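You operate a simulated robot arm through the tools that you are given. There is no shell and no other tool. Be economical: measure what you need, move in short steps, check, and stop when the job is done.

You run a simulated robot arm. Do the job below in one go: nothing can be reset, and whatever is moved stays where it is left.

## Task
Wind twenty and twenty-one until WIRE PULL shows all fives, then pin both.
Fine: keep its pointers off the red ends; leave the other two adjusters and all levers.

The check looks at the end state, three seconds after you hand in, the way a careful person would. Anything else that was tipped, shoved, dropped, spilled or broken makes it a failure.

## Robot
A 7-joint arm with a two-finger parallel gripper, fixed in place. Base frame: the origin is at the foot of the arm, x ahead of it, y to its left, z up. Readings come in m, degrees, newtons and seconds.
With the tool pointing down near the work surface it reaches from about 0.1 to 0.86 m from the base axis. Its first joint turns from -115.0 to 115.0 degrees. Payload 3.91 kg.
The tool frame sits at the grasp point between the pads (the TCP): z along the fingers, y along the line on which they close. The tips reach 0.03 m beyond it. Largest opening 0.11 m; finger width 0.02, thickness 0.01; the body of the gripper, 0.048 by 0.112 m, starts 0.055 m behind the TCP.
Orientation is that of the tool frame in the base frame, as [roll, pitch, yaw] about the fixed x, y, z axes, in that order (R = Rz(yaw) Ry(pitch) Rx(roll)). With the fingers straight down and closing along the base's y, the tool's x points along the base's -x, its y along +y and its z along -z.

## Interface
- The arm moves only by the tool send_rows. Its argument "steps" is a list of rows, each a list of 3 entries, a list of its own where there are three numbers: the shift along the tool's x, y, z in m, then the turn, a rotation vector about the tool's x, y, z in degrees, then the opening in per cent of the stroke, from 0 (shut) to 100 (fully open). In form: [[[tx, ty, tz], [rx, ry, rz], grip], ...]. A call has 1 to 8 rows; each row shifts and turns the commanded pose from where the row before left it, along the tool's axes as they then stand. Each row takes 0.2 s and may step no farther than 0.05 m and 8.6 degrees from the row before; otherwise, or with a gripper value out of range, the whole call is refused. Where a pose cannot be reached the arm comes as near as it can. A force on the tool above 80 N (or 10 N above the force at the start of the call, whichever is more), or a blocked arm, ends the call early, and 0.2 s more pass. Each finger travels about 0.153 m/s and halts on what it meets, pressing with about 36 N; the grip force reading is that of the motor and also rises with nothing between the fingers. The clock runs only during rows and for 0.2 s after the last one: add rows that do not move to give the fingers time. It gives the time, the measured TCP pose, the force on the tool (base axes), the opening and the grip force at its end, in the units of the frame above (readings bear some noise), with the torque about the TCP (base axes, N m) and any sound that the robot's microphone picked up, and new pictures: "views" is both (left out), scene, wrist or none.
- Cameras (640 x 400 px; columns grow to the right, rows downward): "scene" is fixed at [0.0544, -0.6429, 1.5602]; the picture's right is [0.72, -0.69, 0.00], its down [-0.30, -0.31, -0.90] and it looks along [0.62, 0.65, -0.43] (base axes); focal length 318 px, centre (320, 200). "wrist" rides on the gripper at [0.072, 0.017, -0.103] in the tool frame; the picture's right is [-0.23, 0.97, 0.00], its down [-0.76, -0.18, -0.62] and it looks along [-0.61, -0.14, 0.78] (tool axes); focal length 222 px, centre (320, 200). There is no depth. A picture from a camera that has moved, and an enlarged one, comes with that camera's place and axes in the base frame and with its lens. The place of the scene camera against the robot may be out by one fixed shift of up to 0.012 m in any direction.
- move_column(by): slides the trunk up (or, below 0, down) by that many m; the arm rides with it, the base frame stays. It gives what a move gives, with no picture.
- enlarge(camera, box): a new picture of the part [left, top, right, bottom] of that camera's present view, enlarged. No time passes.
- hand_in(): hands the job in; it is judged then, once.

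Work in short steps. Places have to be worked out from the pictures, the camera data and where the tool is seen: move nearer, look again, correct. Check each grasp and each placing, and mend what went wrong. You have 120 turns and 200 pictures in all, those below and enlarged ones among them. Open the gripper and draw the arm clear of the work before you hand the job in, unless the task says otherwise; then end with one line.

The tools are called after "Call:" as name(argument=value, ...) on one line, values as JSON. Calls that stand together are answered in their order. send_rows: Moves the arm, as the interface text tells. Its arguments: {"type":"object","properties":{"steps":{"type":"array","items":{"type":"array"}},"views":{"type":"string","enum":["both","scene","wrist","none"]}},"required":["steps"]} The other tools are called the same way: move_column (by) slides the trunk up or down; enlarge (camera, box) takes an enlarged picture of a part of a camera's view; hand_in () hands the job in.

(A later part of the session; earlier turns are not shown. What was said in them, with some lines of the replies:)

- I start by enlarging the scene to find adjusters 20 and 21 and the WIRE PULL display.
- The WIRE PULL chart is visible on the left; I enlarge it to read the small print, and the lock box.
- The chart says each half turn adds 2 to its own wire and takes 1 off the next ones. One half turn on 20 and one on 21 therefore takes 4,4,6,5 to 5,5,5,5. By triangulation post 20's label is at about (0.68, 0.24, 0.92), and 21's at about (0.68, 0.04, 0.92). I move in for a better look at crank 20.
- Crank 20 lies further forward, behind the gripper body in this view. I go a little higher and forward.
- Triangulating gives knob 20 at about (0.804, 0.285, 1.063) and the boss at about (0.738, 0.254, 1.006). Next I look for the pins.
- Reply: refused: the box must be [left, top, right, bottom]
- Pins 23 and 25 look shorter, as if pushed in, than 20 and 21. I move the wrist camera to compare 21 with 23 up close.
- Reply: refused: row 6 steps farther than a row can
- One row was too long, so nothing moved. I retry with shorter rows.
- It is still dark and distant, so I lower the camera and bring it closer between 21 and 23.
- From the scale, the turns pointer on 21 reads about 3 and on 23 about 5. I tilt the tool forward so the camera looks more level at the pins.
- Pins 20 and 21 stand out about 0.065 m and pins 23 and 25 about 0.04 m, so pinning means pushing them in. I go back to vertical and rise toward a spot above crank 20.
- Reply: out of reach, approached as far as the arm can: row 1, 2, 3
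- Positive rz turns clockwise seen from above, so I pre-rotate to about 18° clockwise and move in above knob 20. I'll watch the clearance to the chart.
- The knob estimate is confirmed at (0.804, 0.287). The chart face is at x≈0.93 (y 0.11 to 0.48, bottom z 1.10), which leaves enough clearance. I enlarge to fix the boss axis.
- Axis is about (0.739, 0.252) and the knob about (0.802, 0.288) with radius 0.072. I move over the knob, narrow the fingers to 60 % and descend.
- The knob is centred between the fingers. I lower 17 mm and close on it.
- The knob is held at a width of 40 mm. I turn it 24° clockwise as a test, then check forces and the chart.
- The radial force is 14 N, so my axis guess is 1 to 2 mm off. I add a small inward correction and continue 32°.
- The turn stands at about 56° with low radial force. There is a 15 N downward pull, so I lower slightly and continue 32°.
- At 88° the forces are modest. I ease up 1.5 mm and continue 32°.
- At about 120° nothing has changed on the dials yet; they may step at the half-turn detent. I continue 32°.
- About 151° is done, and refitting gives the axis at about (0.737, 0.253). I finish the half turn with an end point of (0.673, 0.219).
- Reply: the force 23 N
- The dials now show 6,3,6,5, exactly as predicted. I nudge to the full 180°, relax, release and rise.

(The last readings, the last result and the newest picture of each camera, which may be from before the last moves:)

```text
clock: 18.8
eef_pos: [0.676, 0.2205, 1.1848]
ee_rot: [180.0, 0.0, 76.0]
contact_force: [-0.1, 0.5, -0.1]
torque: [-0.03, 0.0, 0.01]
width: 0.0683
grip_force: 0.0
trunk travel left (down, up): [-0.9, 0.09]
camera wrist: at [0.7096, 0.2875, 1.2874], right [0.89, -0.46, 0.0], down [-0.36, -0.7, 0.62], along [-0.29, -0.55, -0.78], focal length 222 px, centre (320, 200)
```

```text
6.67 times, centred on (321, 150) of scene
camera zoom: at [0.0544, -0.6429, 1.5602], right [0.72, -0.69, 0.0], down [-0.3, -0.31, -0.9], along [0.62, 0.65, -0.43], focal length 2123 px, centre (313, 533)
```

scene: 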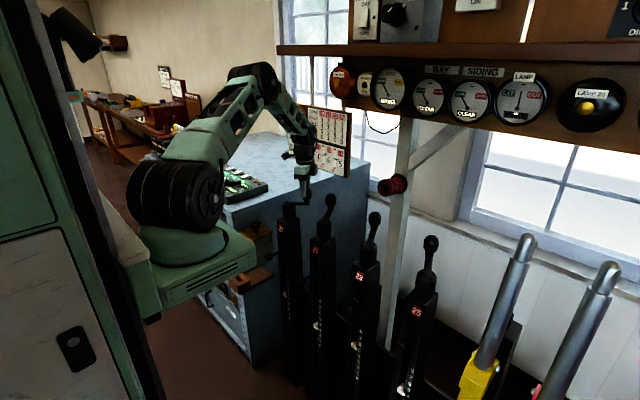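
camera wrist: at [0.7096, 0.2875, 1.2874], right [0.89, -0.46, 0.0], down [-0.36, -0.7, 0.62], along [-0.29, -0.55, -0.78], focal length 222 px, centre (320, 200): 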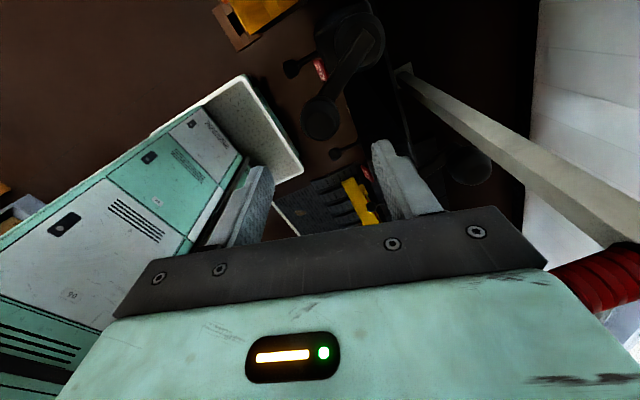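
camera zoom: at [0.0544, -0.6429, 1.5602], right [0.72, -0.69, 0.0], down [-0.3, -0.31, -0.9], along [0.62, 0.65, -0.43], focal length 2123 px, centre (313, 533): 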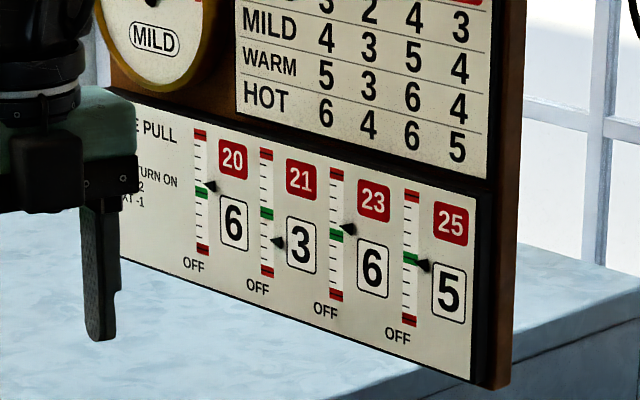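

Crank 20 is released and the dials hold 6,3,6,5. I rotate back and travel above knob 21, expected near (0.80, 0.085).

Call:
send_rows(steps=[[[0, 0, 0], [0, 0, -8], 62], [[0, 0, 0], [0, 0, -8], 62], [[0, 0, 0], [0, 0, -8], 62], [[0, 0, 0], [0, 0, -8], 62], [[0, 0, 0], [0, 0, -8], 62], [[0, 0, 0], [0, 0, -8], 62], [[0, 0, 0], [0, 0, -8], 62], [[0, 0, 0], [0, 0, -8], 62]], views="none")

Call:
send_rows(steps=[[[0, 0, 0], [0, 0, -8], 62], [[0, 0, 0], [0, 0, -8], 62], [[0, 0, 0], [0, 0, -8], 62], [[-0.0367, -0.0247, 0], [0, 0, 0], 62], [[-0.0367, -0.0247, 0], [0, 0, 0], 62], [[-0.0367, -0.0247, 0], [0, 0, 0], 62]], views="wrist")

Call:
enlarge(camera="wrist", box=[230, 20, 390, 180])

```text
clock: 20.6
eef_pos: [0.6746, 0.2208, 1.1854]
ee_rot: [-180.0, 0.0, 140.0]
contact_force: [-0.6, 0.6, 0.5]
torque: [-0.02, 0.0, 0.01]
width: 0.0683
grip_force: 0.0
trunk travel left (down, up): [-0.9, 0.09]
```

```text
clock: 22.0
eef_pos: [0.7603, 0.1196, 1.184]
ee_rot: [-180.0, -0.1, 164.0]
contact_force: [-0.1, 0.5, -0.3]
torque: [-0.07, 0.01, -0.02]
width: 0.068
grip_force: 0.0
trunk travel left (down, up): [-0.9, 0.09]
camera wrist: at [0.6956, 0.1566, 1.2883], right [0.49, 0.87, 0.0], down [0.68, -0.38, 0.62], along [0.54, -0.3, -0.78], focal length 222 px, centre (320, 200)
```

wrist: 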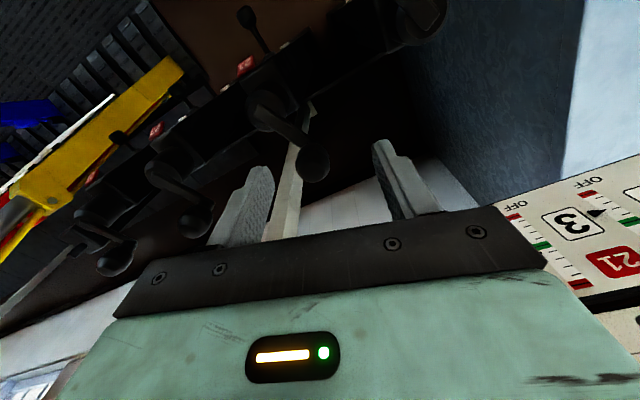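

```text
2.50 times, centred on (310, 100) of wrist
camera zoom: at [0.6956, 0.1566, 1.2883], right [0.49, 0.87, 0.0], down [0.68, -0.38, 0.62], along [0.54, -0.3, -0.78], focal length 555 px, centre (345, 450)
```

zoom: 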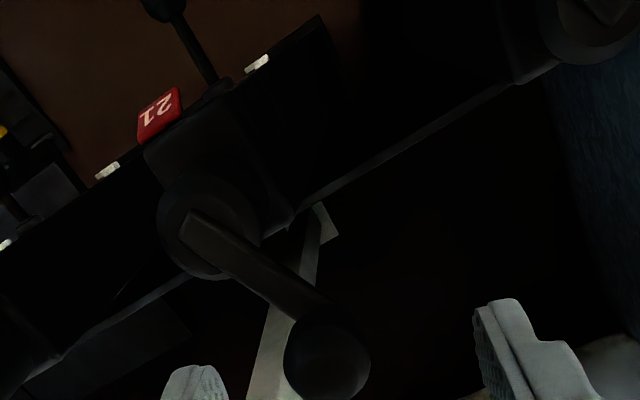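

Knob 21 is at about (0.8006, 0.0895) with its axis near (0.737, 0.055). I move over it and descend partway.

Call:
send_rows(steps=[[[-0.0236, -0.009, 0], [0, 0, 0], 62], [[-0.0236, -0.009, 0], [0, 0, 0], 62], [[0, 0, 0.035], [0, 0, 0], 62], [[0, 0, 0.035], [0, 0, 0], 62], [[0, 0, 0.02], [0, 0, 0], 62]], views="wrist")

Call:
enlarge(camera="wrist", box=[200, 80, 440, 260])

```text
clock: 23.2
eef_pos: [0.8018, 0.0884, 1.0956]
ee_rot: [-179.9, 0.0, 164.0]
contact_force: [0.4, -0.6, 0.1]
torque: [-0.03, -0.03, 0.04]
width: 0.0681
grip_force: 0.1
trunk travel left (down, up): [-0.9, 0.09]
camera wrist: at [0.7369, 0.1255, 1.1988], right [0.49, 0.87, 0.0], down [0.68, -0.38, 0.62], along [0.54, -0.3, -0.78], focal length 222 px, centre (320, 200)
```

wrist: 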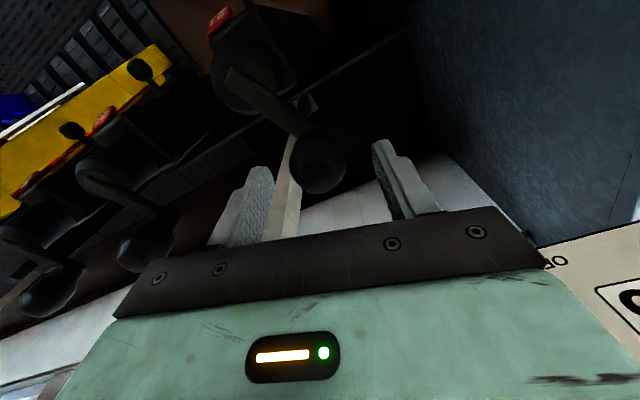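

```text
2.22 times, centred on (320, 170) of wrist
camera zoom: at [0.7369, 0.1255, 1.1988], right [0.49, 0.87, 0.0], down [0.68, -0.38, 0.62], along [0.54, -0.3, -0.78], focal length 494 px, centre (320, 267)
```

zoom: 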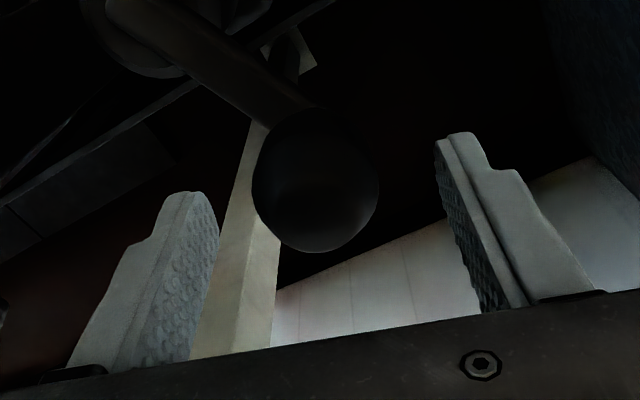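

The knob is centred. I lower, close, and start the first 33° of the turn.

Call:
send_rows(steps=[[[0, 0, 0.0195], [0, 0, 0], 62], [[0, 0, 0], [0, 0, 0], 30], [[0, 0, 0], [0, 0, 0], 30], [[-0.00671, -0.00791, 0], [0, 0, 4], 30], [[-0.00611, -0.00838, 0], [0, 0, 4], 30], [[-0.00549, -0.0088, 0], [0, 0, 4], 30], [[-0.00483, -0.00918, 0], [0, 0, 4], 30]], views="wrist")

```text
clock: 24.8
eef_pos: [0.8113, 0.0475, 1.0766]
ee_rot: [180.0, 0.1, 147.8]
contact_force: [17.0, 0.7, -11.4]
torque: [-0.33, 0.51, 0.04]
width: 0.0407
grip_force: 45.3
trunk travel left (down, up): [-0.9, 0.09]
camera wrist: at [0.7594, 0.1015, 1.1788], right [0.71, 0.7, 0.0], down [0.55, -0.56, 0.62], along [0.44, -0.44, -0.78], focal length 222 px, centre (320, 200)
```

wrist: 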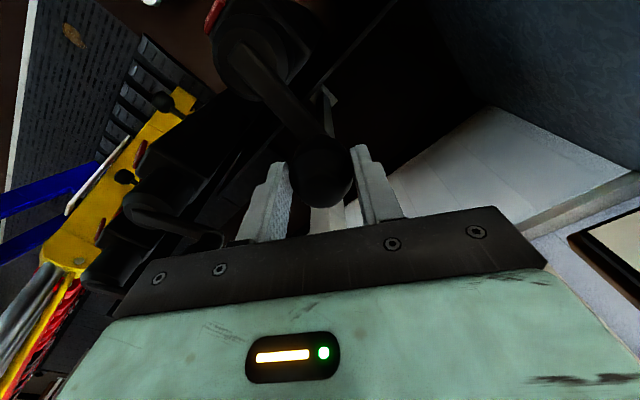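

The radial force is +17 N, so I correct 2 mm outward and continue 33°.

Call:
send_rows(steps=[[[-0.00585, -0.00844, 0.001], [0, 0, 4], 30], [[-0.00344, -0.00978, 0], [0, 0, 4], 30], [[-0.00272, -0.01001, 0], [0, 0, 4], 30], [[-0.00199, -0.01018, 0], [0, 0, 4], 30]], views="none")

```text
clock: 25.8
eef_pos: [0.7976, 0.0091, 1.0773]
ee_rot: [179.9, 0.2, 131.8]
contact_force: [15.6, -10.5, 13.2]
torque: [-0.17, 0.6, 0.0]
width: 0.0409
grip_force: 45.1
trunk travel left (down, up): [-0.9, 0.09]
```

It is still pushed outward by about 19 N. I add 2.5 mm outward, lift 1 mm and continue.

Call:
send_rows(steps=[[[-0.00369, -0.0098, -0.001], [0, 0, 4], 30], [[-0.00049, -0.01036, 0], [0, 0, 4], 30], [[0.00027, -0.01037, 0], [0, 0, 4], 30], [[0.00103, -0.01032, 0], [0, 0, 4], 30]], views="wrist")

Call:
enlarge(camera="scene", box=[286, 120, 356, 180])

```text
clock: 26.8
eef_pos: [0.7669, -0.016, 1.0766]
ee_rot: [-179.9, 0.0, 115.7]
contact_force: [5.5, -14.1, 5.9]
torque: [-0.05, -0.72, -0.01]
width: 0.0403
grip_force: 44.6
trunk travel left (down, up): [-0.9, 0.09]
camera wrist: at [0.7499, 0.0572, 1.1788], right [0.98, 0.22, 0.0], down [0.17, -0.76, 0.62], along [0.14, -0.61, -0.78], focal length 222 px, centre (320, 200)
```

wrist: 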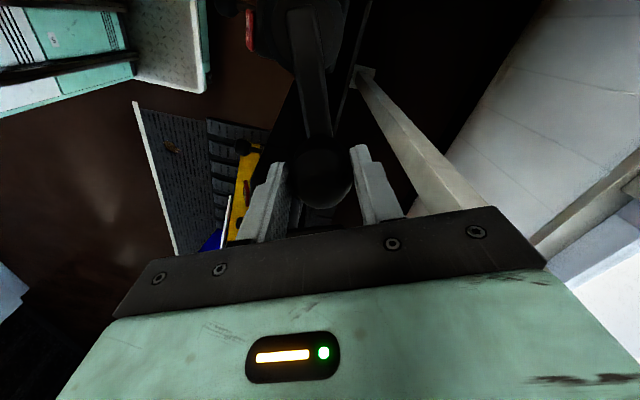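

```text
6.67 times, centred on (321, 150) of scene
camera zoom: at [0.0544, -0.6429, 1.5602], right [0.72, -0.69, 0.0], down [-0.3, -0.31, -0.9], along [0.62, 0.65, -0.43], focal length 2123 px, centre (313, 533)
```

zoom: 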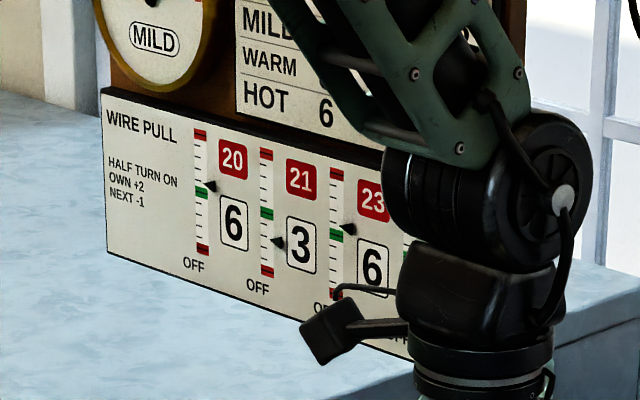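

Refitting gives axis 21 at about (0.739, 0.0495) with r 0.0735. About 99° is done, so I continue on that circle for the next 41°.

Call:
send_rows(steps=[[[-0.001, -0.0105, -0.0005], [0, 0, 4], 30], [[0.00197, -0.0102, 0], [0, 0, 4], 30], [[0.00274, -0.01004, 0], [0, 0, 4], 30], [[0.00346, -0.00975, 0], [0, 0, 4], 30], [[0.00412, -0.00953, 0], [0, 0, 4], 30]], views="none")

```text
clock: 28.0
eef_pos: [0.7167, -0.0176, 1.0758]
ee_rot: [-179.9, -0.1, 96.0]
contact_force: [1.2, 3.3, -12.5]
torque: [1.02, -0.43, 0.01]
width: 0.0406
grip_force: 45.1
trunk travel left (down, up): [-0.9, 0.09]
```

Forces are low. I finish the remaining 40°.

Call:
send_rows(steps=[[[0.00455, -0.0088, 0.0005], [0, 0, 4], 30], [[0.00514, -0.0084, 0], [0, 0, 4], 30], [[0.0058, -0.008, 0], [0, 0, 4], 30], [[0.00637, -0.00754, 0], [0, 0, 4], 30], [[0.00685, -0.0071, 0], [0, 0, 4], 30]], views="scene")

Call:
enlarge(camera="scene", box=[286, 120, 356, 180])

```text
clock: 29.2
eef_pos: [0.6797, 0.0097, 1.0762]
ee_rot: [179.9, -0.1, 75.9]
contact_force: [11.5, 10.1, -9.6]
torque: [0.38, 0.46, 0.06]
width: 0.0403
grip_force: 45.4
trunk travel left (down, up): [-0.9, 0.09]
```

scene: 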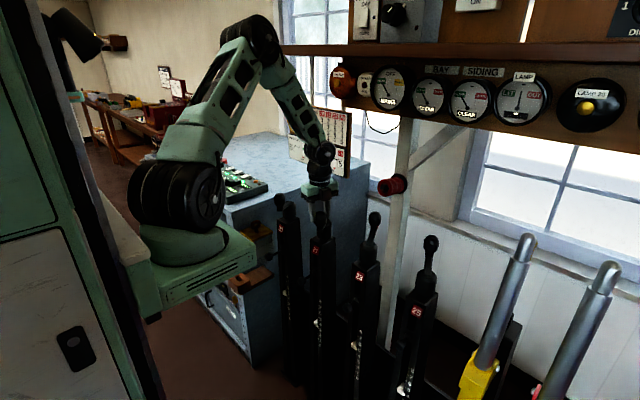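

```text
6.67 times, centred on (321, 150) of scene
camera zoom: at [0.0544, -0.6429, 1.5602], right [0.72, -0.69, 0.0], down [-0.3, -0.31, -0.9], along [0.62, 0.65, -0.43], focal length 2123 px, centre (313, 533)
```

zoom: 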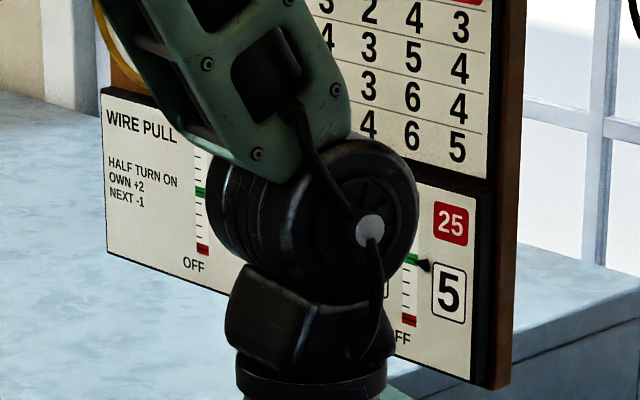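

Compared with crank 20's end point I'm about 8° short, so I go on by about 10 mm along the arc. The chart is hidden behind the arm.

Call:
send_rows(steps=[[[0.0045, -0.0028, 0], [0, 0, 0], 30], [[0.0045, -0.0025, 0], [0, 0, 0], 30]], views="wrist")

```text
clock: 29.8
eef_pos: [0.6755, 0.0182, 1.0762]
ee_rot: [-180.0, 0.2, 75.9]
contact_force: [-1.0, 0.2, -5.8]
torque: [-0.13, -0.77, -0.01]
width: 0.0404
grip_force: 45.1
trunk travel left (down, up): [-0.9, 0.09]
camera wrist: at [0.7089, 0.0857, 1.1788], right [0.89, -0.46, 0.0], down [-0.36, -0.69, 0.62], along [-0.29, -0.56, -0.78], focal length 222 px, centre (320, 200)
```

wrist: 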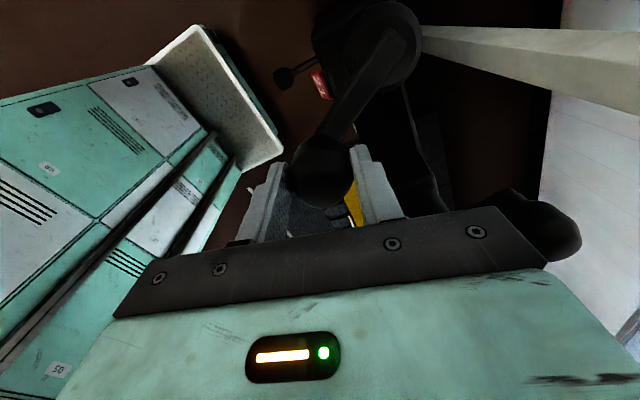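

The view matches crank 20's end view and the forces are about zero. I release, rise and back off to read the chart.

Call:
send_rows(steps=[[[0, 0, 0], [0, 0, 0], 62], [[0, 0, -0.03], [0, 0, 0], 62], [[0, 0, -0.04], [0, 0, 0], 62], [[0, 0, -0.04], [0, 0, 0], 62], [[-0.01, -0.04, 0], [0, 0, -8], 62], [[-0.005, -0.045, 0], [0, 0, -8], 62], [[0.001, -0.045, 0], [0, 0, -8], 62], [[0.007, -0.045, 0], [0, 0, -8], 62]], views="scene")

Call:
enlarge(camera="scene", box=[286, 120, 356, 180])

```text
clock: 31.6
eef_pos: [0.4973, 0.0178, 1.187]
ee_rot: [179.8, -0.1, 108.1]
contact_force: [0.2, 0.8, -0.3]
torque: [0.01, 0.0, 0.02]
width: 0.0682
grip_force: 0.0
trunk travel left (down, up): [-0.9, 0.09]
```

scene: 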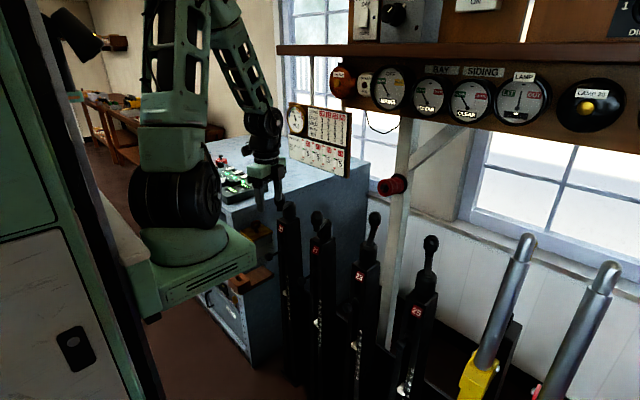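

```text
6.67 times, centred on (321, 150) of scene
camera zoom: at [0.0544, -0.6429, 1.5602], right [0.72, -0.69, 0.0], down [-0.3, -0.31, -0.9], along [0.62, 0.65, -0.43], focal length 2123 px, centre (313, 533)
```

zoom: 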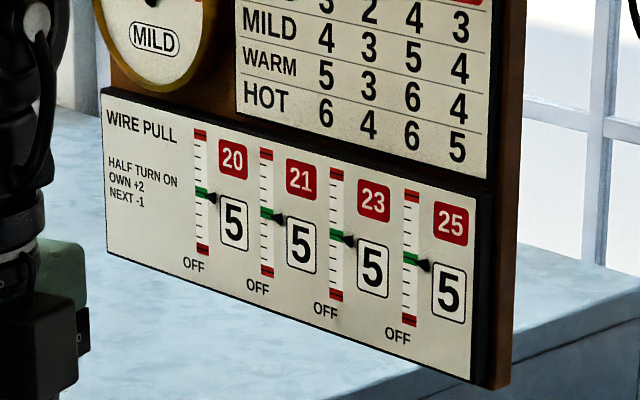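

All fives. Now the pins: pin knob 21 is at about (0.61, 0.04, 0.82), pointing toward −x. I rotate the tool back to straight, close the fingers, and then tilt forward and descend.

Call:
send_rows(steps=[[[0, 0, 0], [0, 0, -8], 62], [[0, 0, 0], [0, 0, -8], 62], [[0, 0, 0], [0, 0, -8], 62], [[0, 0, 0], [0, 0, -8], 62], [[0, 0, 0], [0, 0, -8], 62], [[0, 0, 0], [0, 0, -8], 62], [[0, 0, 0], [0, 0, -8], 62], [[0, 0, 0], [0, 0, -8], 62]], views="none")

Call:
send_rows(steps=[[[0, 0, 0.04], [0, 0, -8], 0], [[0, 0.02, 0.04], [0, 0, 0], 0], [[0, 0, 0.045], [0, 0, 0], 0], [[0, 0, 0.045], [0, 0, 0], 0], [[0, 0, 0.045], [0, 0, 0], 0], [[0, 0, 0.04], [0, 0, 0], 0]], views="none")

Call:
send_rows(steps=[[[0, 0, 0], [0, -8.5, 0], 0], [[0, 0, 0], [0, -8.5, 0], 0], [[0, 0, 0], [0, -8.5, 0], 0], [[0, 0, 0], [0, -8.5, 0], 0], [[0, 0, 0], [0, -8.5, 0], 0], [[0, 0, 0], [0, -8.5, 0], 0]], views="both")

```text
clock: 33.4
eef_pos: [0.4973, 0.0176, 1.1865]
ee_rot: [180.0, -0.1, 172.1]
contact_force: [0.4, -0.2, -0.5]
torque: [-0.01, 0.01, 0.01]
width: 0.0684
grip_force: 0.0
trunk travel left (down, up): [-0.9, 0.09]
```

```text
clock: 34.8
eef_pos: [0.4983, 0.0368, 0.9319]
ee_rot: [179.9, 0.1, 180.0]
contact_force: [-0.8, 0.2, 1.2]
torque: [0.04, -0.03, -0.02]
width: 0.0003
grip_force: 36.2
trunk travel left (down, up): [-0.9, 0.09]
```

```text
clock: 36.2
eef_pos: [0.4985, 0.0372, 0.9316]
ee_rot: [-179.9, 51.2, 180.0]
contact_force: [0.1, 0.4, -0.6]
torque: [0.03, -0.02, 0.01]
width: 0.0
grip_force: 36.3
trunk travel left (down, up): [-0.9, 0.09]
camera wrist: at [0.3722, 0.0556, 0.939], right [0.14, 0.97, 0.18], down [-0.01, -0.18, 0.98], along [0.99, -0.14, -0.02], focal length 222 px, centre (320, 200)
```

scene: 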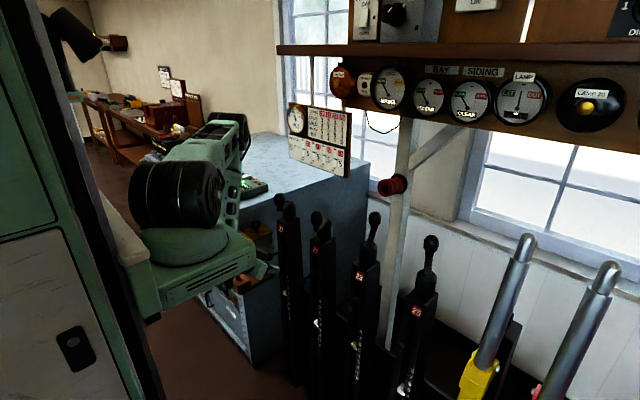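
wrist: 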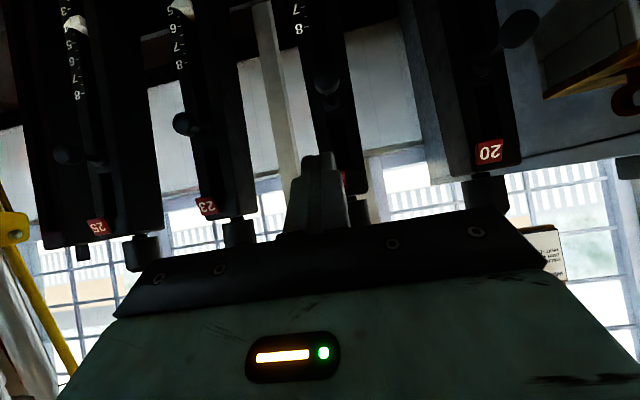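

Pin knob 21 is at about (0.624, 0.052, 0.807) and pin 20 at about (0.624, 0.251, 0.805). I tilt the tool to near horizontal.

Call:
send_rows(steps=[[[0, 0, 0], [0, -8.5, 0], 0], [[0, 0, 0], [0, -8.5, 0], 0], [[0, 0, 0], [0, -8.5, 0], 0], [[0, 0.0, 0], [0, -8.5, 0], 0]], views="both")

```text
clock: 37.2
eef_pos: [0.4977, 0.0371, 0.9311]
ee_rot: [-179.9, 85.3, -179.9]
contact_force: [-0.6, -0.3, 0.6]
torque: [0.0, 0.0, -0.01]
width: 0.0001
grip_force: 36.4
trunk travel left (down, up): [-0.9, 0.09]
camera wrist: at [0.3889, 0.0561, 0.8672], right [0.02, 0.97, 0.23], down [-0.56, -0.18, 0.81], along [0.83, -0.14, 0.54], focal length 222 px, centre (320, 200)
```

scene: 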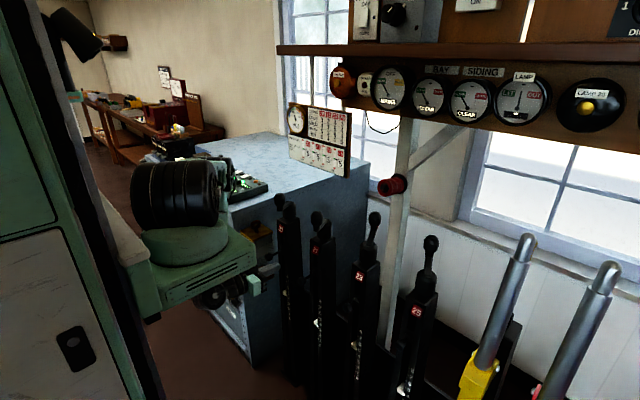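
wrist: 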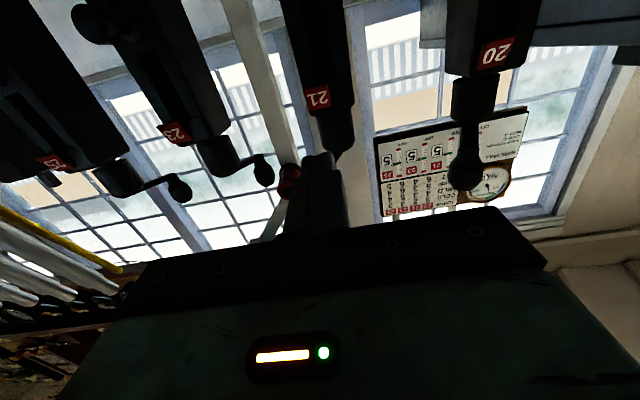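

The pose is reachable. I lower to pin height and shift to y = 0.052, staying back at x≈0.49.

Call:
send_rows(steps=[[[0.04, 0.0, 0], [0, 0, 0], 0], [[0.04, 0.008, 0], [0, 0, 0], 0], [[0.04, 0.0075, 0], [0, 0, 0], 0]], views="both")

Call:
enlarge(camera="wrist", box=[220, 40, 420, 240])

```text
clock: 38.0
eef_pos: [0.4956, 0.0637, 0.8204]
ee_rot: [166.1, 85.9, 166.3]
contact_force: [0.0, 0.3, 1.2]
torque: [0.01, 0.01, -0.02]
width: 0.0
grip_force: 35.6
trunk travel left (down, up): [-0.9, 0.09]
camera wrist: at [0.3879, 0.0832, 0.7553], right [0.02, 0.97, 0.24], down [-0.57, -0.19, 0.8], along [0.82, -0.15, 0.55], focal length 222 px, centre (320, 200)
```

scene: 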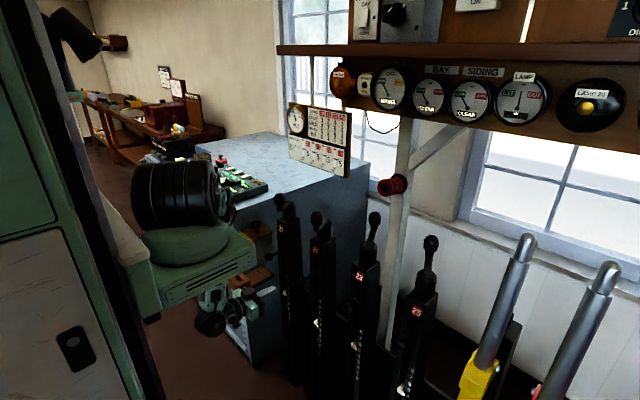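
wrist: 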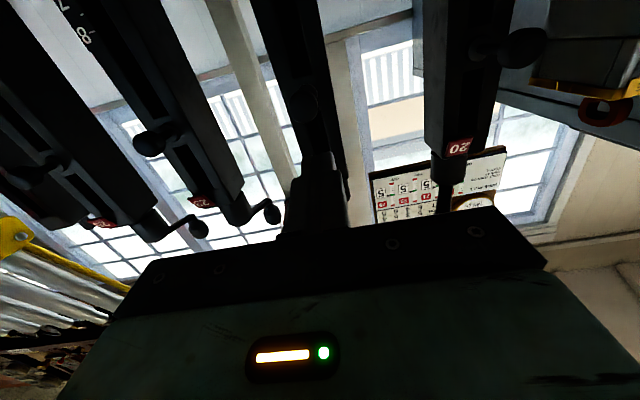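

```text
2.00 times, centred on (320, 140) of wrist
camera zoom: at [0.3879, 0.0832, 0.7553], right [0.02, 0.97, 0.24], down [-0.57, -0.19, 0.8], along [0.82, -0.15, 0.55], focal length 444 px, centre (320, 320)
```

zoom: 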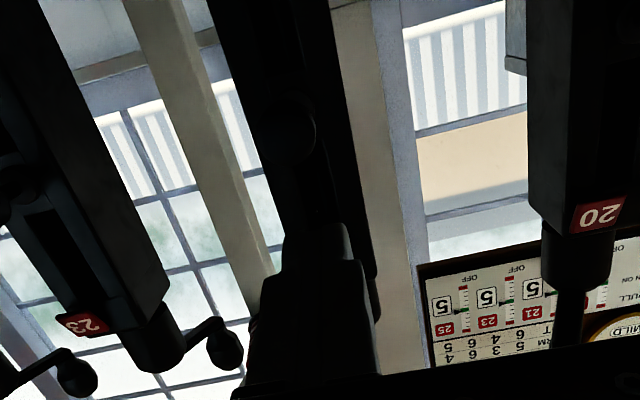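

The reading is about 11 mm off in y and 10 mm in z from what I commanded. I hold one row to see whether it settles.

Call:
send_rows(steps=[[[0, 0, 0], [0, 0, 0], 0], [[0, 0, 0], [0, 0, 0], 0]], views="none")

```text
clock: 38.6
eef_pos: [0.4934, 0.0638, 0.8186]
ee_rot: [166.1, 85.5, 166.2]
contact_force: [0.2, -0.2, 0.3]
torque: [0.0, -0.04, 0.02]
width: 0.0001
grip_force: 36.4
trunk travel left (down, up): [-0.9, 0.09]
```

It is steady but offset, so the arm is near a limit at this low, folded pose. I raise the tool and lower the trunk instead.

Call:
send_rows(steps=[[[-0.04, 0, 0], [0, 0, 0], 0], [[-0.04, 0.0, 0], [0, 0, 0], 0], [[-0.045, 0.0, 0], [0, 0, 0], 0], [[-0.045, 0.0, 0], [0, 0, 0], 0]], views="none")

Call:
move_column(by=-0.17)

Call:
send_rows(steps=[[[0, 0, 0], [0, 0, 0], 0]], views="both")

```text
clock: 39.6
eef_pos: [0.5026, 0.0533, 0.9807]
ee_rot: [-179.4, 85.0, -179.5]
contact_force: [0.4, -0.2, -0.2]
torque: [0.01, 0.01, -0.01]
width: 0.0002
grip_force: 36.1
trunk travel left (down, up): [-0.9, 0.09]
```

```text
clock: 41.5
eef_pos: [0.5031, 0.0554, 0.8108]
ee_rot: [-179.8, 85.0, -179.8]
contact_force: [0.2, -0.1, -0.1]
torque: [0.01, 0.02, 0.02]
width: 0.0
grip_force: 36.4
trunk travel left (down, up): [-0.73, 0.26]
```

```text
clock: 41.9
eef_pos: [0.503, 0.0534, 0.8111]
ee_rot: [-179.9, 85.0, -179.8]
contact_force: [-0.3, 0.4, 0.0]
torque: [0.02, 0.01, 0.0]
width: 0.0001
grip_force: 35.6
trunk travel left (down, up): [-0.73, 0.26]
camera wrist: at [0.394, 0.0723, 0.7466], right [0.02, 0.97, 0.23], down [-0.55, -0.18, 0.81], along [0.83, -0.14, 0.54], focal length 222 px, centre (320, 200)
```

scene: 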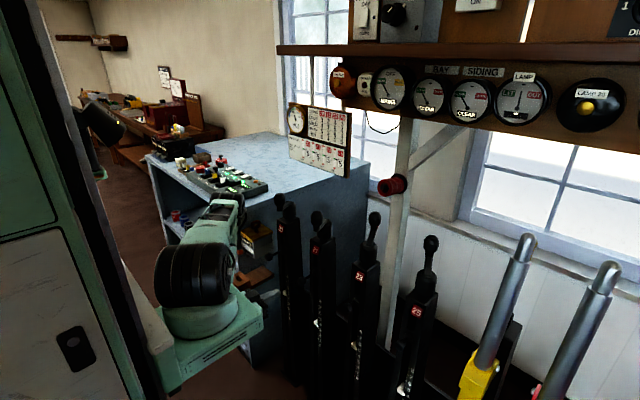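
wrist: 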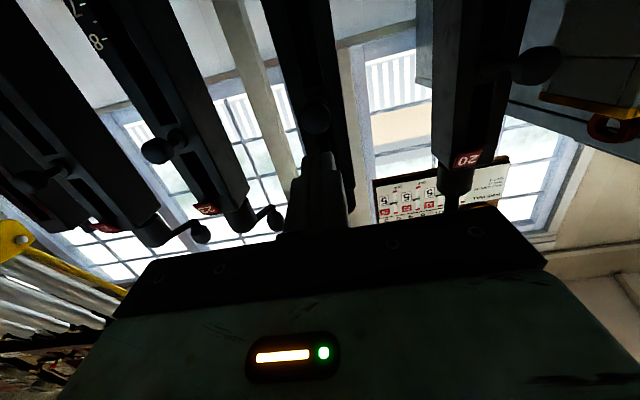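

The pose is accurate now. I level the tool, align to y≈0.052 and z≈0.802, and advance to just short of the knob.

Call:
send_rows(steps=[[[0.0, -0.0015, 0], [0, -5, 0], 0], [[0.009, 0, 0.0], [0, 0, 0], 0], [[0, 0, 0.035], [0, 0, 0], 0], [[0, 0, 0.03], [0, 0, 0], 0]], views="both")

Call:
enlarge(camera="wrist", box=[240, 60, 400, 220])

Call:
enlarge(camera="scene", box=[260, 210, 360, 310])

```text
clock: 42.9
eef_pos: [0.5695, 0.0534, 0.8004]
ee_rot: [-80.6, 89.9, -80.6]
contact_force: [0.0, 0.0, -0.2]
torque: [0.03, 0.0, -0.01]
width: 0.0005
grip_force: 35.9
trunk travel left (down, up): [-0.73, 0.26]
camera wrist: at [0.4648, 0.0716, 0.728], right [0.0, 0.97, 0.23], down [-0.62, -0.18, 0.76], along [0.78, -0.14, 0.61], focal length 222 px, centre (320, 200)
```

scene: 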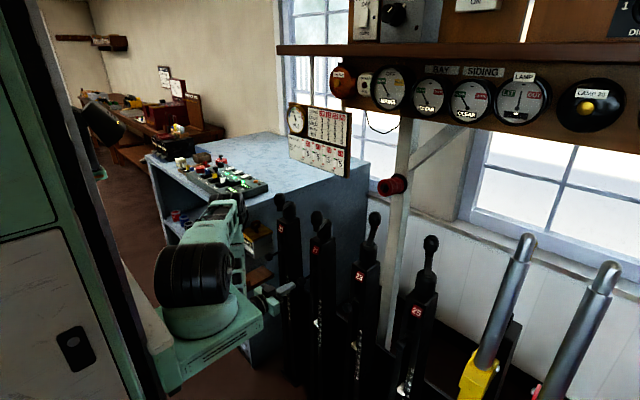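
wrist: 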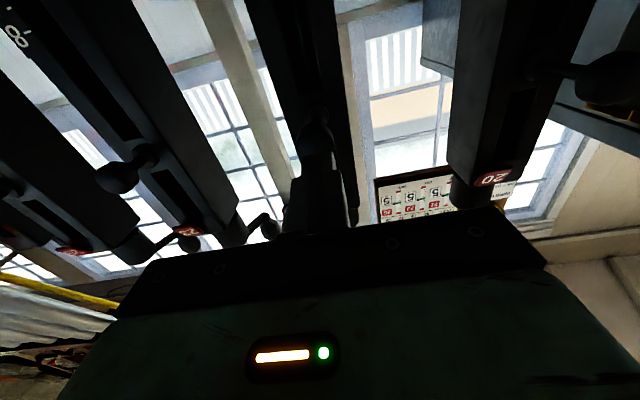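

```text
2.50 times, centred on (320, 140) of wrist
camera zoom: at [0.4648, 0.0716, 0.728], right [0.0, 0.97, 0.23], down [-0.62, -0.18, 0.76], along [0.78, -0.14, 0.61], focal length 555 px, centre (320, 350)
```

zoom: 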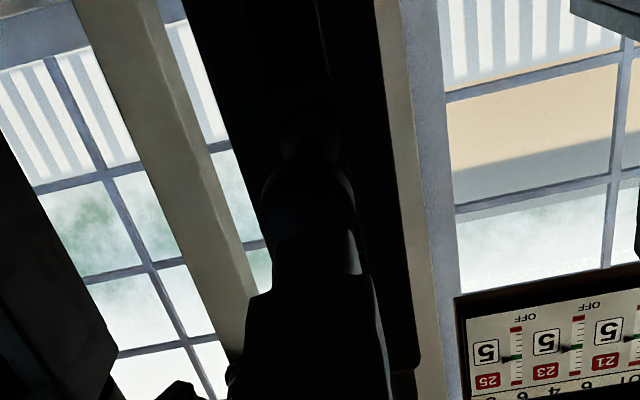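

```text
4.00 times, centred on (310, 260) of scene
camera zoom: at [0.0544, -0.6429, 1.5602], right [0.72, -0.69, 0.0], down [-0.3, -0.31, -0.9], along [0.62, 0.65, -0.43], focal length 1274 px, centre (360, -40)
```

zoom: 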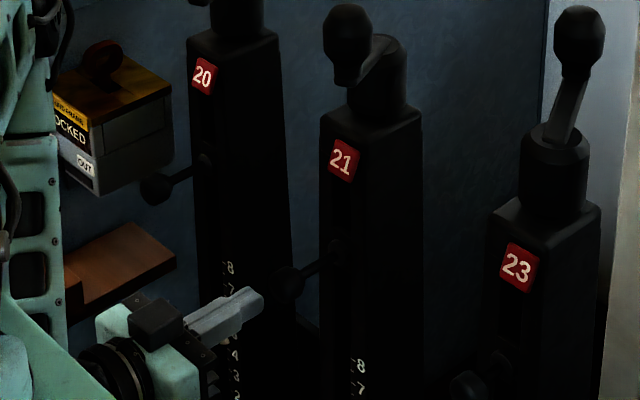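

The fingertip is in line with the pin knob, about 1 cm short. I push forward in small steps while watching the force.

Call:
send_rows(steps=[[[0, 0, 0.01], [0, 0, 0], 0], [[0, 0, 0.008], [0, 0, 0], 0], [[0, 0, 0.006], [0, 0, 0], 0]], views="none")

Call:
enlarge(camera="scene", box=[270, 220, 430, 340])

```text
clock: 43.7
eef_pos: [0.5921, 0.0528, 0.8005]
ee_rot: [-59.4, 90.0, -59.3]
contact_force: [-0.4, 0.0, 0.5]
torque: [0.01, 0.01, 0.0]
width: 0.0
grip_force: 36.2
trunk travel left (down, up): [-0.73, 0.26]
```

```text
3.33 times, centred on (350, 280) of scene
camera zoom: at [0.0544, -0.6429, 1.5602], right [0.72, -0.69, 0.0], down [-0.3, -0.31, -0.9], along [0.62, 0.65, -0.43], focal length 1061 px, centre (220, -67)
```

zoom: 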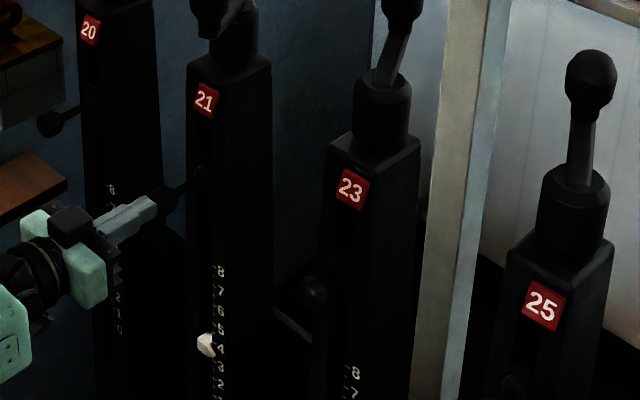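

Contact is just about made with no resistance yet. I keep pushing.

Call:
send_rows(steps=[[[0, 0, 0.007], [0, 0, 0], 0], [[0, 0, 0.006], [0, 0, 0], 0], [[0, 0, 0.005], [0, 0, 0], 0]], views="none")

Call:
enlarge(camera="scene", box=[270, 220, 430, 340])

```text
clock: 44.5
eef_pos: [0.6092, 0.0529, 0.8021]
ee_rot: [-146.8, 89.9, -146.8]
contact_force: [-21.2, -0.5, 4.0]
torque: [0.17, -0.14, -0.01]
width: 0.0
grip_force: 36.3
trunk travel left (down, up): [-0.73, 0.26]
```

```text
3.33 times, centred on (350, 280) of scene
camera zoom: at [0.0544, -0.6429, 1.5602], right [0.72, -0.69, 0.0], down [-0.3, -0.31, -0.9], along [0.62, 0.65, -0.43], focal length 1061 px, centre (220, -67)
```

zoom: 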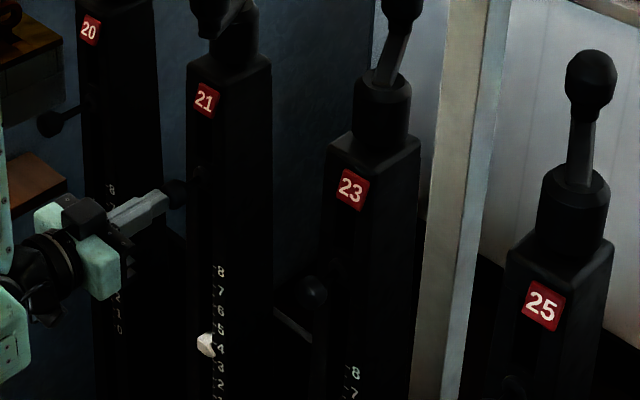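

The knob has moved in against 21 N. I push on gently to find the stop.

Call:
send_rows(steps=[[[0, 0, 0.004], [0, 0, 0], 0], [[0, 0, 0.003], [0, 0, 0], 0]], views="none")

```text
clock: 45.2
eef_pos: [0.6108, 0.0529, 0.801]
ee_rot: [-143.2, 89.2, -143.1]
contact_force: [-52.8, -4.8, 16.5]
torque: [-0.23, -1.0, -0.11]
width: 0.0001
grip_force: 36.1
trunk travel left (down, up): [-0.73, 0.26]
stopped in row 2: the force on the tool passed its limit at 84 N (the readings are from after the stop); the commanded pose is now the measured one
```

It hit a hard stop at a fingertip x of about 0.641. I back off and compare with 23 to make sure the pin stays in.

Call:
send_rows(steps=[[[0, 0, -0.04], [0, 0, 0], 0], [[0, 0, -0.045], [0, 0, 0], 0]], views="wrist")

Call:
enlarge(camera="scene", box=[270, 220, 430, 340])

Call:
enlarge(camera="wrist", box=[80, 0, 400, 200])

```text
clock: 45.8
eef_pos: [0.5305, 0.0512, 0.802]
ee_rot: [-162.4, 89.5, -162.3]
contact_force: [1.3, -0.6, 0.1]
torque: [-0.02, 0.01, 0.01]
width: 0.0
grip_force: 35.7
trunk travel left (down, up): [-0.73, 0.26]
camera wrist: at [0.4261, 0.0695, 0.729], right [0.0, 0.97, 0.22], down [-0.62, -0.18, 0.77], along [0.79, -0.14, 0.6], focal length 222 px, centre (320, 200)
```

wrist: 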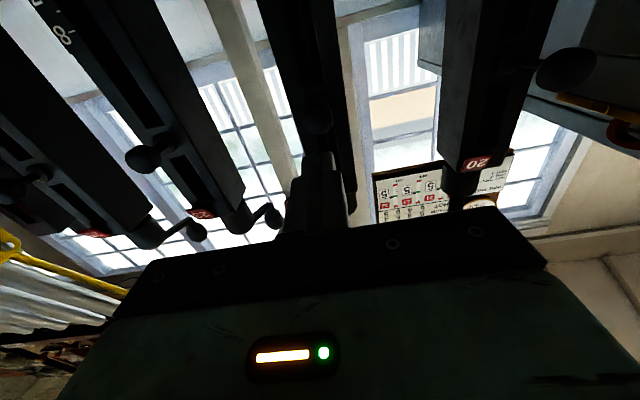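

```text
3.33 times, centred on (350, 280) of scene
camera zoom: at [0.0544, -0.6429, 1.5602], right [0.72, -0.69, 0.0], down [-0.3, -0.31, -0.9], along [0.62, 0.65, -0.43], focal length 1061 px, centre (220, -67)
```

zoom: 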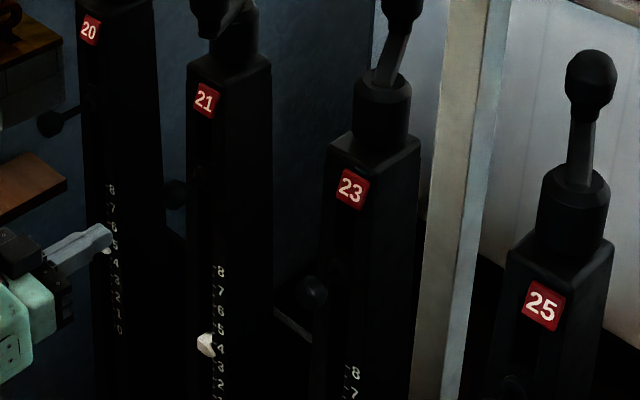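

```text
2.00 times, centred on (240, 100) of wrist
camera zoom: at [0.4261, 0.0695, 0.729], right [0.0, 0.97, 0.22], down [-0.62, -0.18, 0.77], along [0.79, -0.14, 0.6], focal length 444 px, centre (480, 400)
```

zoom: 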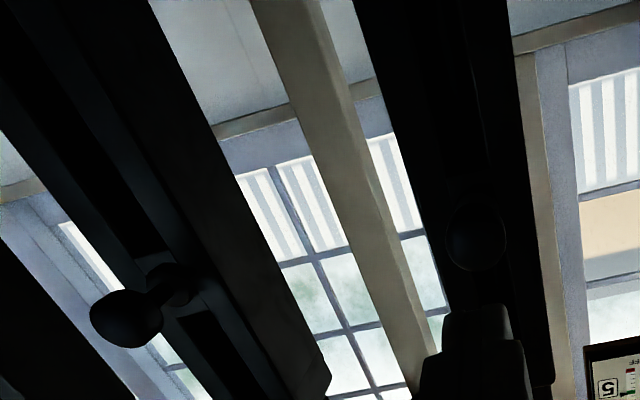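

Pin 21 stays in: its knob is at x≈0.656, compared with 0.650 for pinned 23. I move sideways to pin 20 at y≈0.251.

Call:
send_rows(steps=[[[0, 0, -0.03], [0, 0, 0], 0], [[0, 0.045, 0], [0, 0, 0], 0], [[0, 0.045, 0], [0, 0, 0], 0], [[0, 0.045, 0], [0, 0, 0], 0], [[0, 0.045, 0], [0, 0, 0], 0], [[0, 0.018, 0], [0, 0, 0], 0]], views="both")

Call:
enlarge(camera="wrist", box=[220, 20, 420, 220])

```text
clock: 47.2
eef_pos: [0.4965, 0.2499, 0.8]
ee_rot: [-156.3, 89.4, -156.2]
contact_force: [0.4, -0.3, -0.2]
torque: [-0.04, -0.02, -0.04]
width: 0.0
grip_force: 35.7
trunk travel left (down, up): [-0.73, 0.26]
camera wrist: at [0.3926, 0.2673, 0.7277], right [0.0, 0.97, 0.22], down [-0.62, -0.17, 0.77], along [0.79, -0.14, 0.6], focal length 222 px, centre (320, 200)
```

scene: 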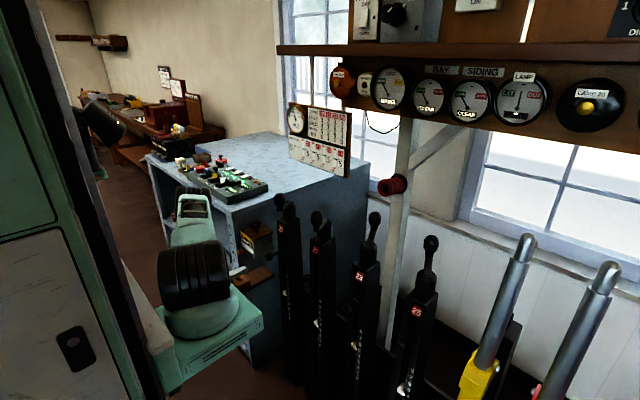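
wrist: 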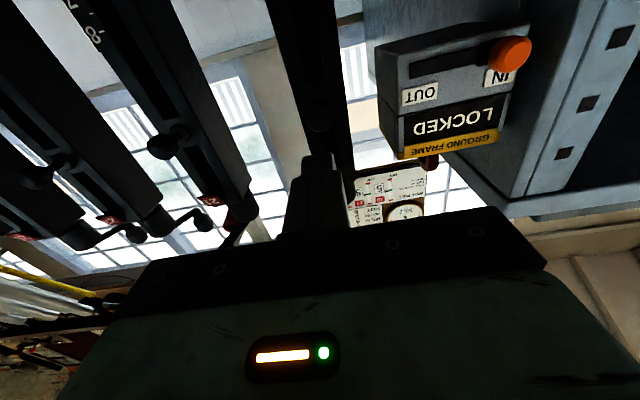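

```text
2.00 times, centred on (320, 120) of wrist
camera zoom: at [0.3926, 0.2673, 0.7277], right [0.0, 0.97, 0.22], down [-0.62, -0.17, 0.77], along [0.79, -0.14, 0.6], focal length 444 px, centre (320, 360)
```

zoom: 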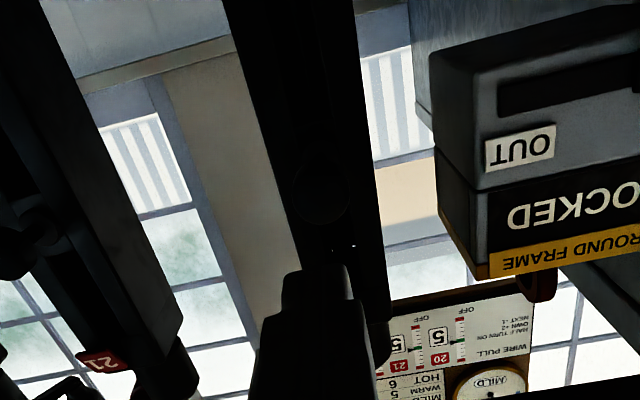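

Pin 20's knob is in line at y≈0.2495, and the lock box face is at x≈0.62, y>0.31, clear of the gripper body. I advance, with slower steps near contact.

Call:
send_rows(steps=[[[0, 0, 0.04], [0, 0, 0], 0], [[0, 0, 0.03], [0, 0, 0], 0], [[0, 0, 0.018], [0, 0, 0], 0]], views="wrist")

Call:
enlarge(camera="scene", box=[230, 200, 350, 300])

```text
clock: 48.0
eef_pos: [0.5844, 0.2505, 0.7976]
ee_rot: [-155.9, 89.4, -155.9]
contact_force: [0.4, 0.6, 0.1]
torque: [-0.02, -0.01, 0.0]
width: 0.0
grip_force: 35.8
trunk travel left (down, up): [-0.73, 0.26]
camera wrist: at [0.4805, 0.2674, 0.7257], right [0.0, 0.97, 0.22], down [-0.62, -0.17, 0.77], along [0.79, -0.14, 0.6], focal length 222 px, centre (320, 200)
```

wrist: 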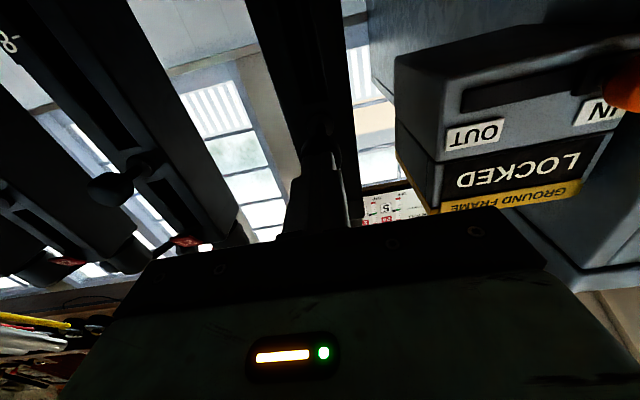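

```text
4.00 times, centred on (290, 250) of scene
camera zoom: at [0.0544, -0.6429, 1.5602], right [0.72, -0.69, 0.0], down [-0.3, -0.31, -0.9], along [0.62, 0.65, -0.43], focal length 1274 px, centre (440, 0)
```

zoom: 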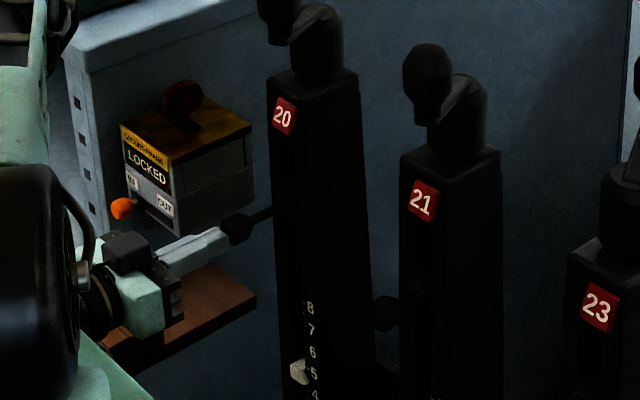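

Aligned and nearly touching. I push the pin in as with 21.

Call:
send_rows(steps=[[[-0.002, 0, 0.007], [0, 0, 0], 0], [[0, 0, 0.007], [0, 0, 0], 0], [[0, 0, 0.006], [0, 0, 0], 0], [[0, 0, 0.005], [0, 0, 0], 0]], views="none")

```text
clock: 49.0
eef_pos: [0.6097, 0.2504, 0.8015]
ee_rot: [-154.1, 89.4, -154.1]
contact_force: [-22.4, -3.9, 6.3]
torque: [0.02, -0.37, -0.15]
width: 0.0001
grip_force: 35.8
trunk travel left (down, up): [-0.73, 0.26]
```

Same resistance and depth as 21. A last small push to the stop, then back off.

Call:
send_rows(steps=[[[0, 0, 0.003], [0, 0, 0], 0], [[0, 0, 0.003], [0, 0, 0], 0]], views="none")

Call:
send_rows(steps=[[[0, 0, -0.04], [0, 0, 0], 0], [[0, 0, -0.045], [0, 0, 0], 0], [[0, 0, -0.045], [0, 0, 0], 0]], views="wrist")

Call:
enlarge(camera="scene", box=[230, 200, 430, 340])

Call:
enlarge(camera="scene", box=[286, 120, 356, 180])

```text
clock: 49.7
eef_pos: [0.6089, 0.2523, 0.7987]
ee_rot: [-153.8, 89.0, -153.6]
contact_force: [-43.2, -8.5, 13.8]
torque: [-0.04, -0.82, -0.28]
width: 0.0
grip_force: 35.5
trunk travel left (down, up): [-0.73, 0.26]
stopped in row 2: the force on the tool passed its limit at 82 N (the readings are from after the stop); the commanded pose is now the measured one
```

```text
clock: 50.5
eef_pos: [0.4838, 0.2518, 0.7969]
ee_rot: [-156.1, 89.0, -156.0]
contact_force: [0.7, 0.3, -0.6]
torque: [0.01, -0.01, 0.03]
width: 0.0
grip_force: 36.0
trunk travel left (down, up): [-0.73, 0.26]
camera wrist: at [0.3783, 0.269, 0.7263], right [0.0, 0.98, 0.22], down [-0.61, -0.17, 0.77], along [0.79, -0.14, 0.6], focal length 222 px, centre (320, 200)
```

wrist: 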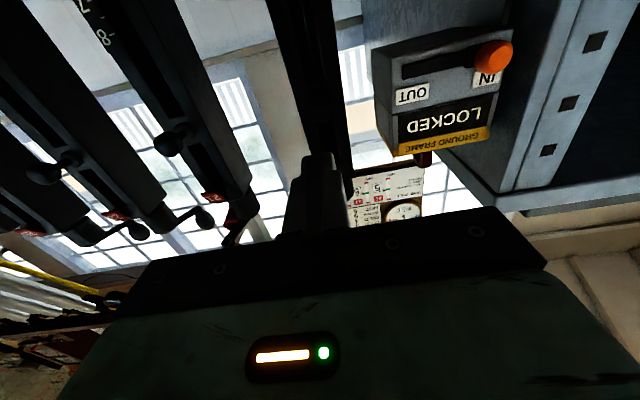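

```text
2.86 times, centred on (330, 270) of scene
camera zoom: at [0.0544, -0.6429, 1.5602], right [0.72, -0.69, 0.0], down [-0.3, -0.31, -0.9], along [0.62, 0.65, -0.43], focal length 910 px, centre (291, 0)
```

zoom: 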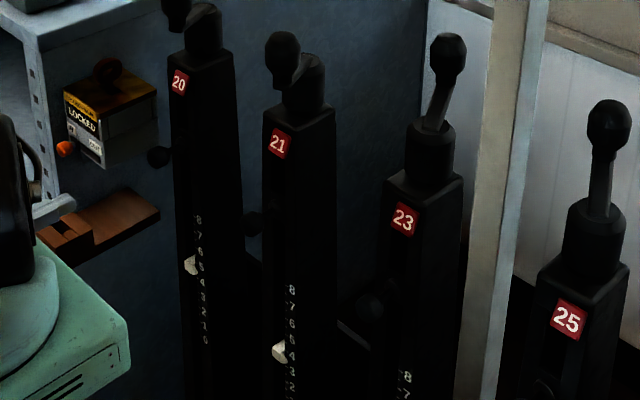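

```text
6.67 times, centred on (321, 150) of scene
camera zoom: at [0.0544, -0.6429, 1.5602], right [0.72, -0.69, 0.0], down [-0.3, -0.31, -0.9], along [0.62, 0.65, -0.43], focal length 2123 px, centre (313, 533)
```

zoom: 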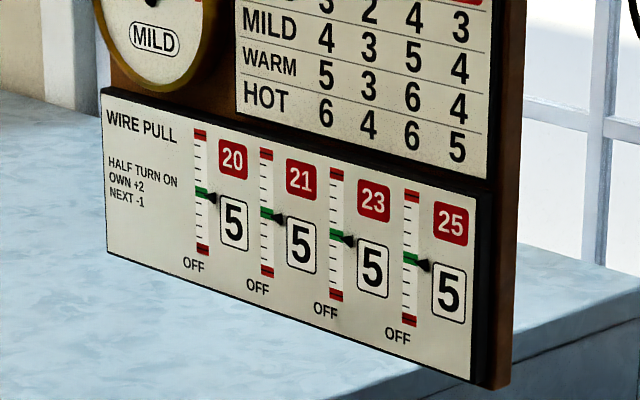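

Both pins sit at the same depth as 23, and the chart shows 5,5,5,5. I open the gripper and draw back a bit more.

Call:
send_rows(steps=[[[0, -0.03, -0.02], [0, 0, 0], 30], [[-0.03, -0.03, -0.01], [0, 0, 0], 60], [[-0.04, 0, 0], [0, 0, 0], 60], [[-0.04, 0, 0], [0, 0, 0], 60]], views="scene")

Call:
enlarge(camera="scene", box=[286, 120, 356, 180])

```text
clock: 51.5
eef_pos: [0.4551, 0.1939, 0.9085]
ee_rot: [-155.5, 89.0, -155.4]
contact_force: [1.3, -0.3, 0.2]
torque: [0.02, -0.03, 0.01]
width: 0.0659
grip_force: 0.1
trunk travel left (down, up): [-0.73, 0.26]
```

scene: 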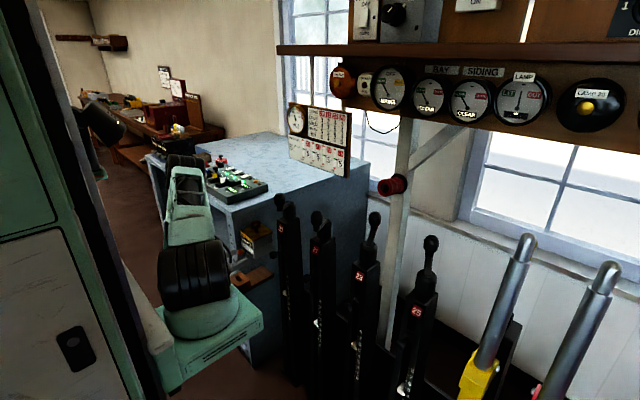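

```text
6.67 times, centred on (321, 150) of scene
camera zoom: at [0.0544, -0.6429, 1.5602], right [0.72, -0.69, 0.0], down [-0.3, -0.31, -0.9], along [0.62, 0.65, -0.43], focal length 2123 px, centre (313, 533)
```

zoom: 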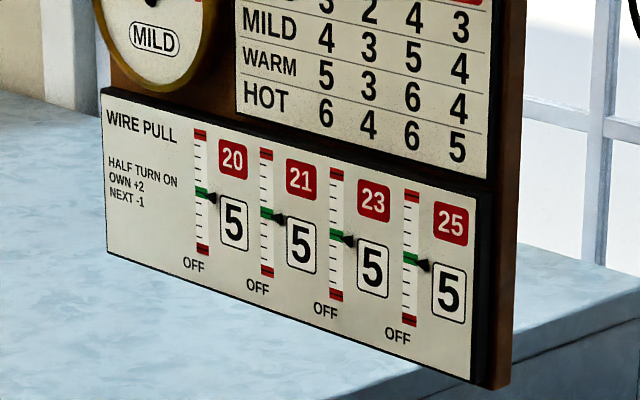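

All fives, both pins are in, and the arm is clear and open. I hand in.

Call:
hand_in()

```text
The job is handed in.
```

Job handed in: adjusters 20 and 21 each got one half turn, WIRE PULL shows 5-5-5-5, and both are pinned. The pointers stayed off the red ends, and I did not touch 23, 25 or any lever.
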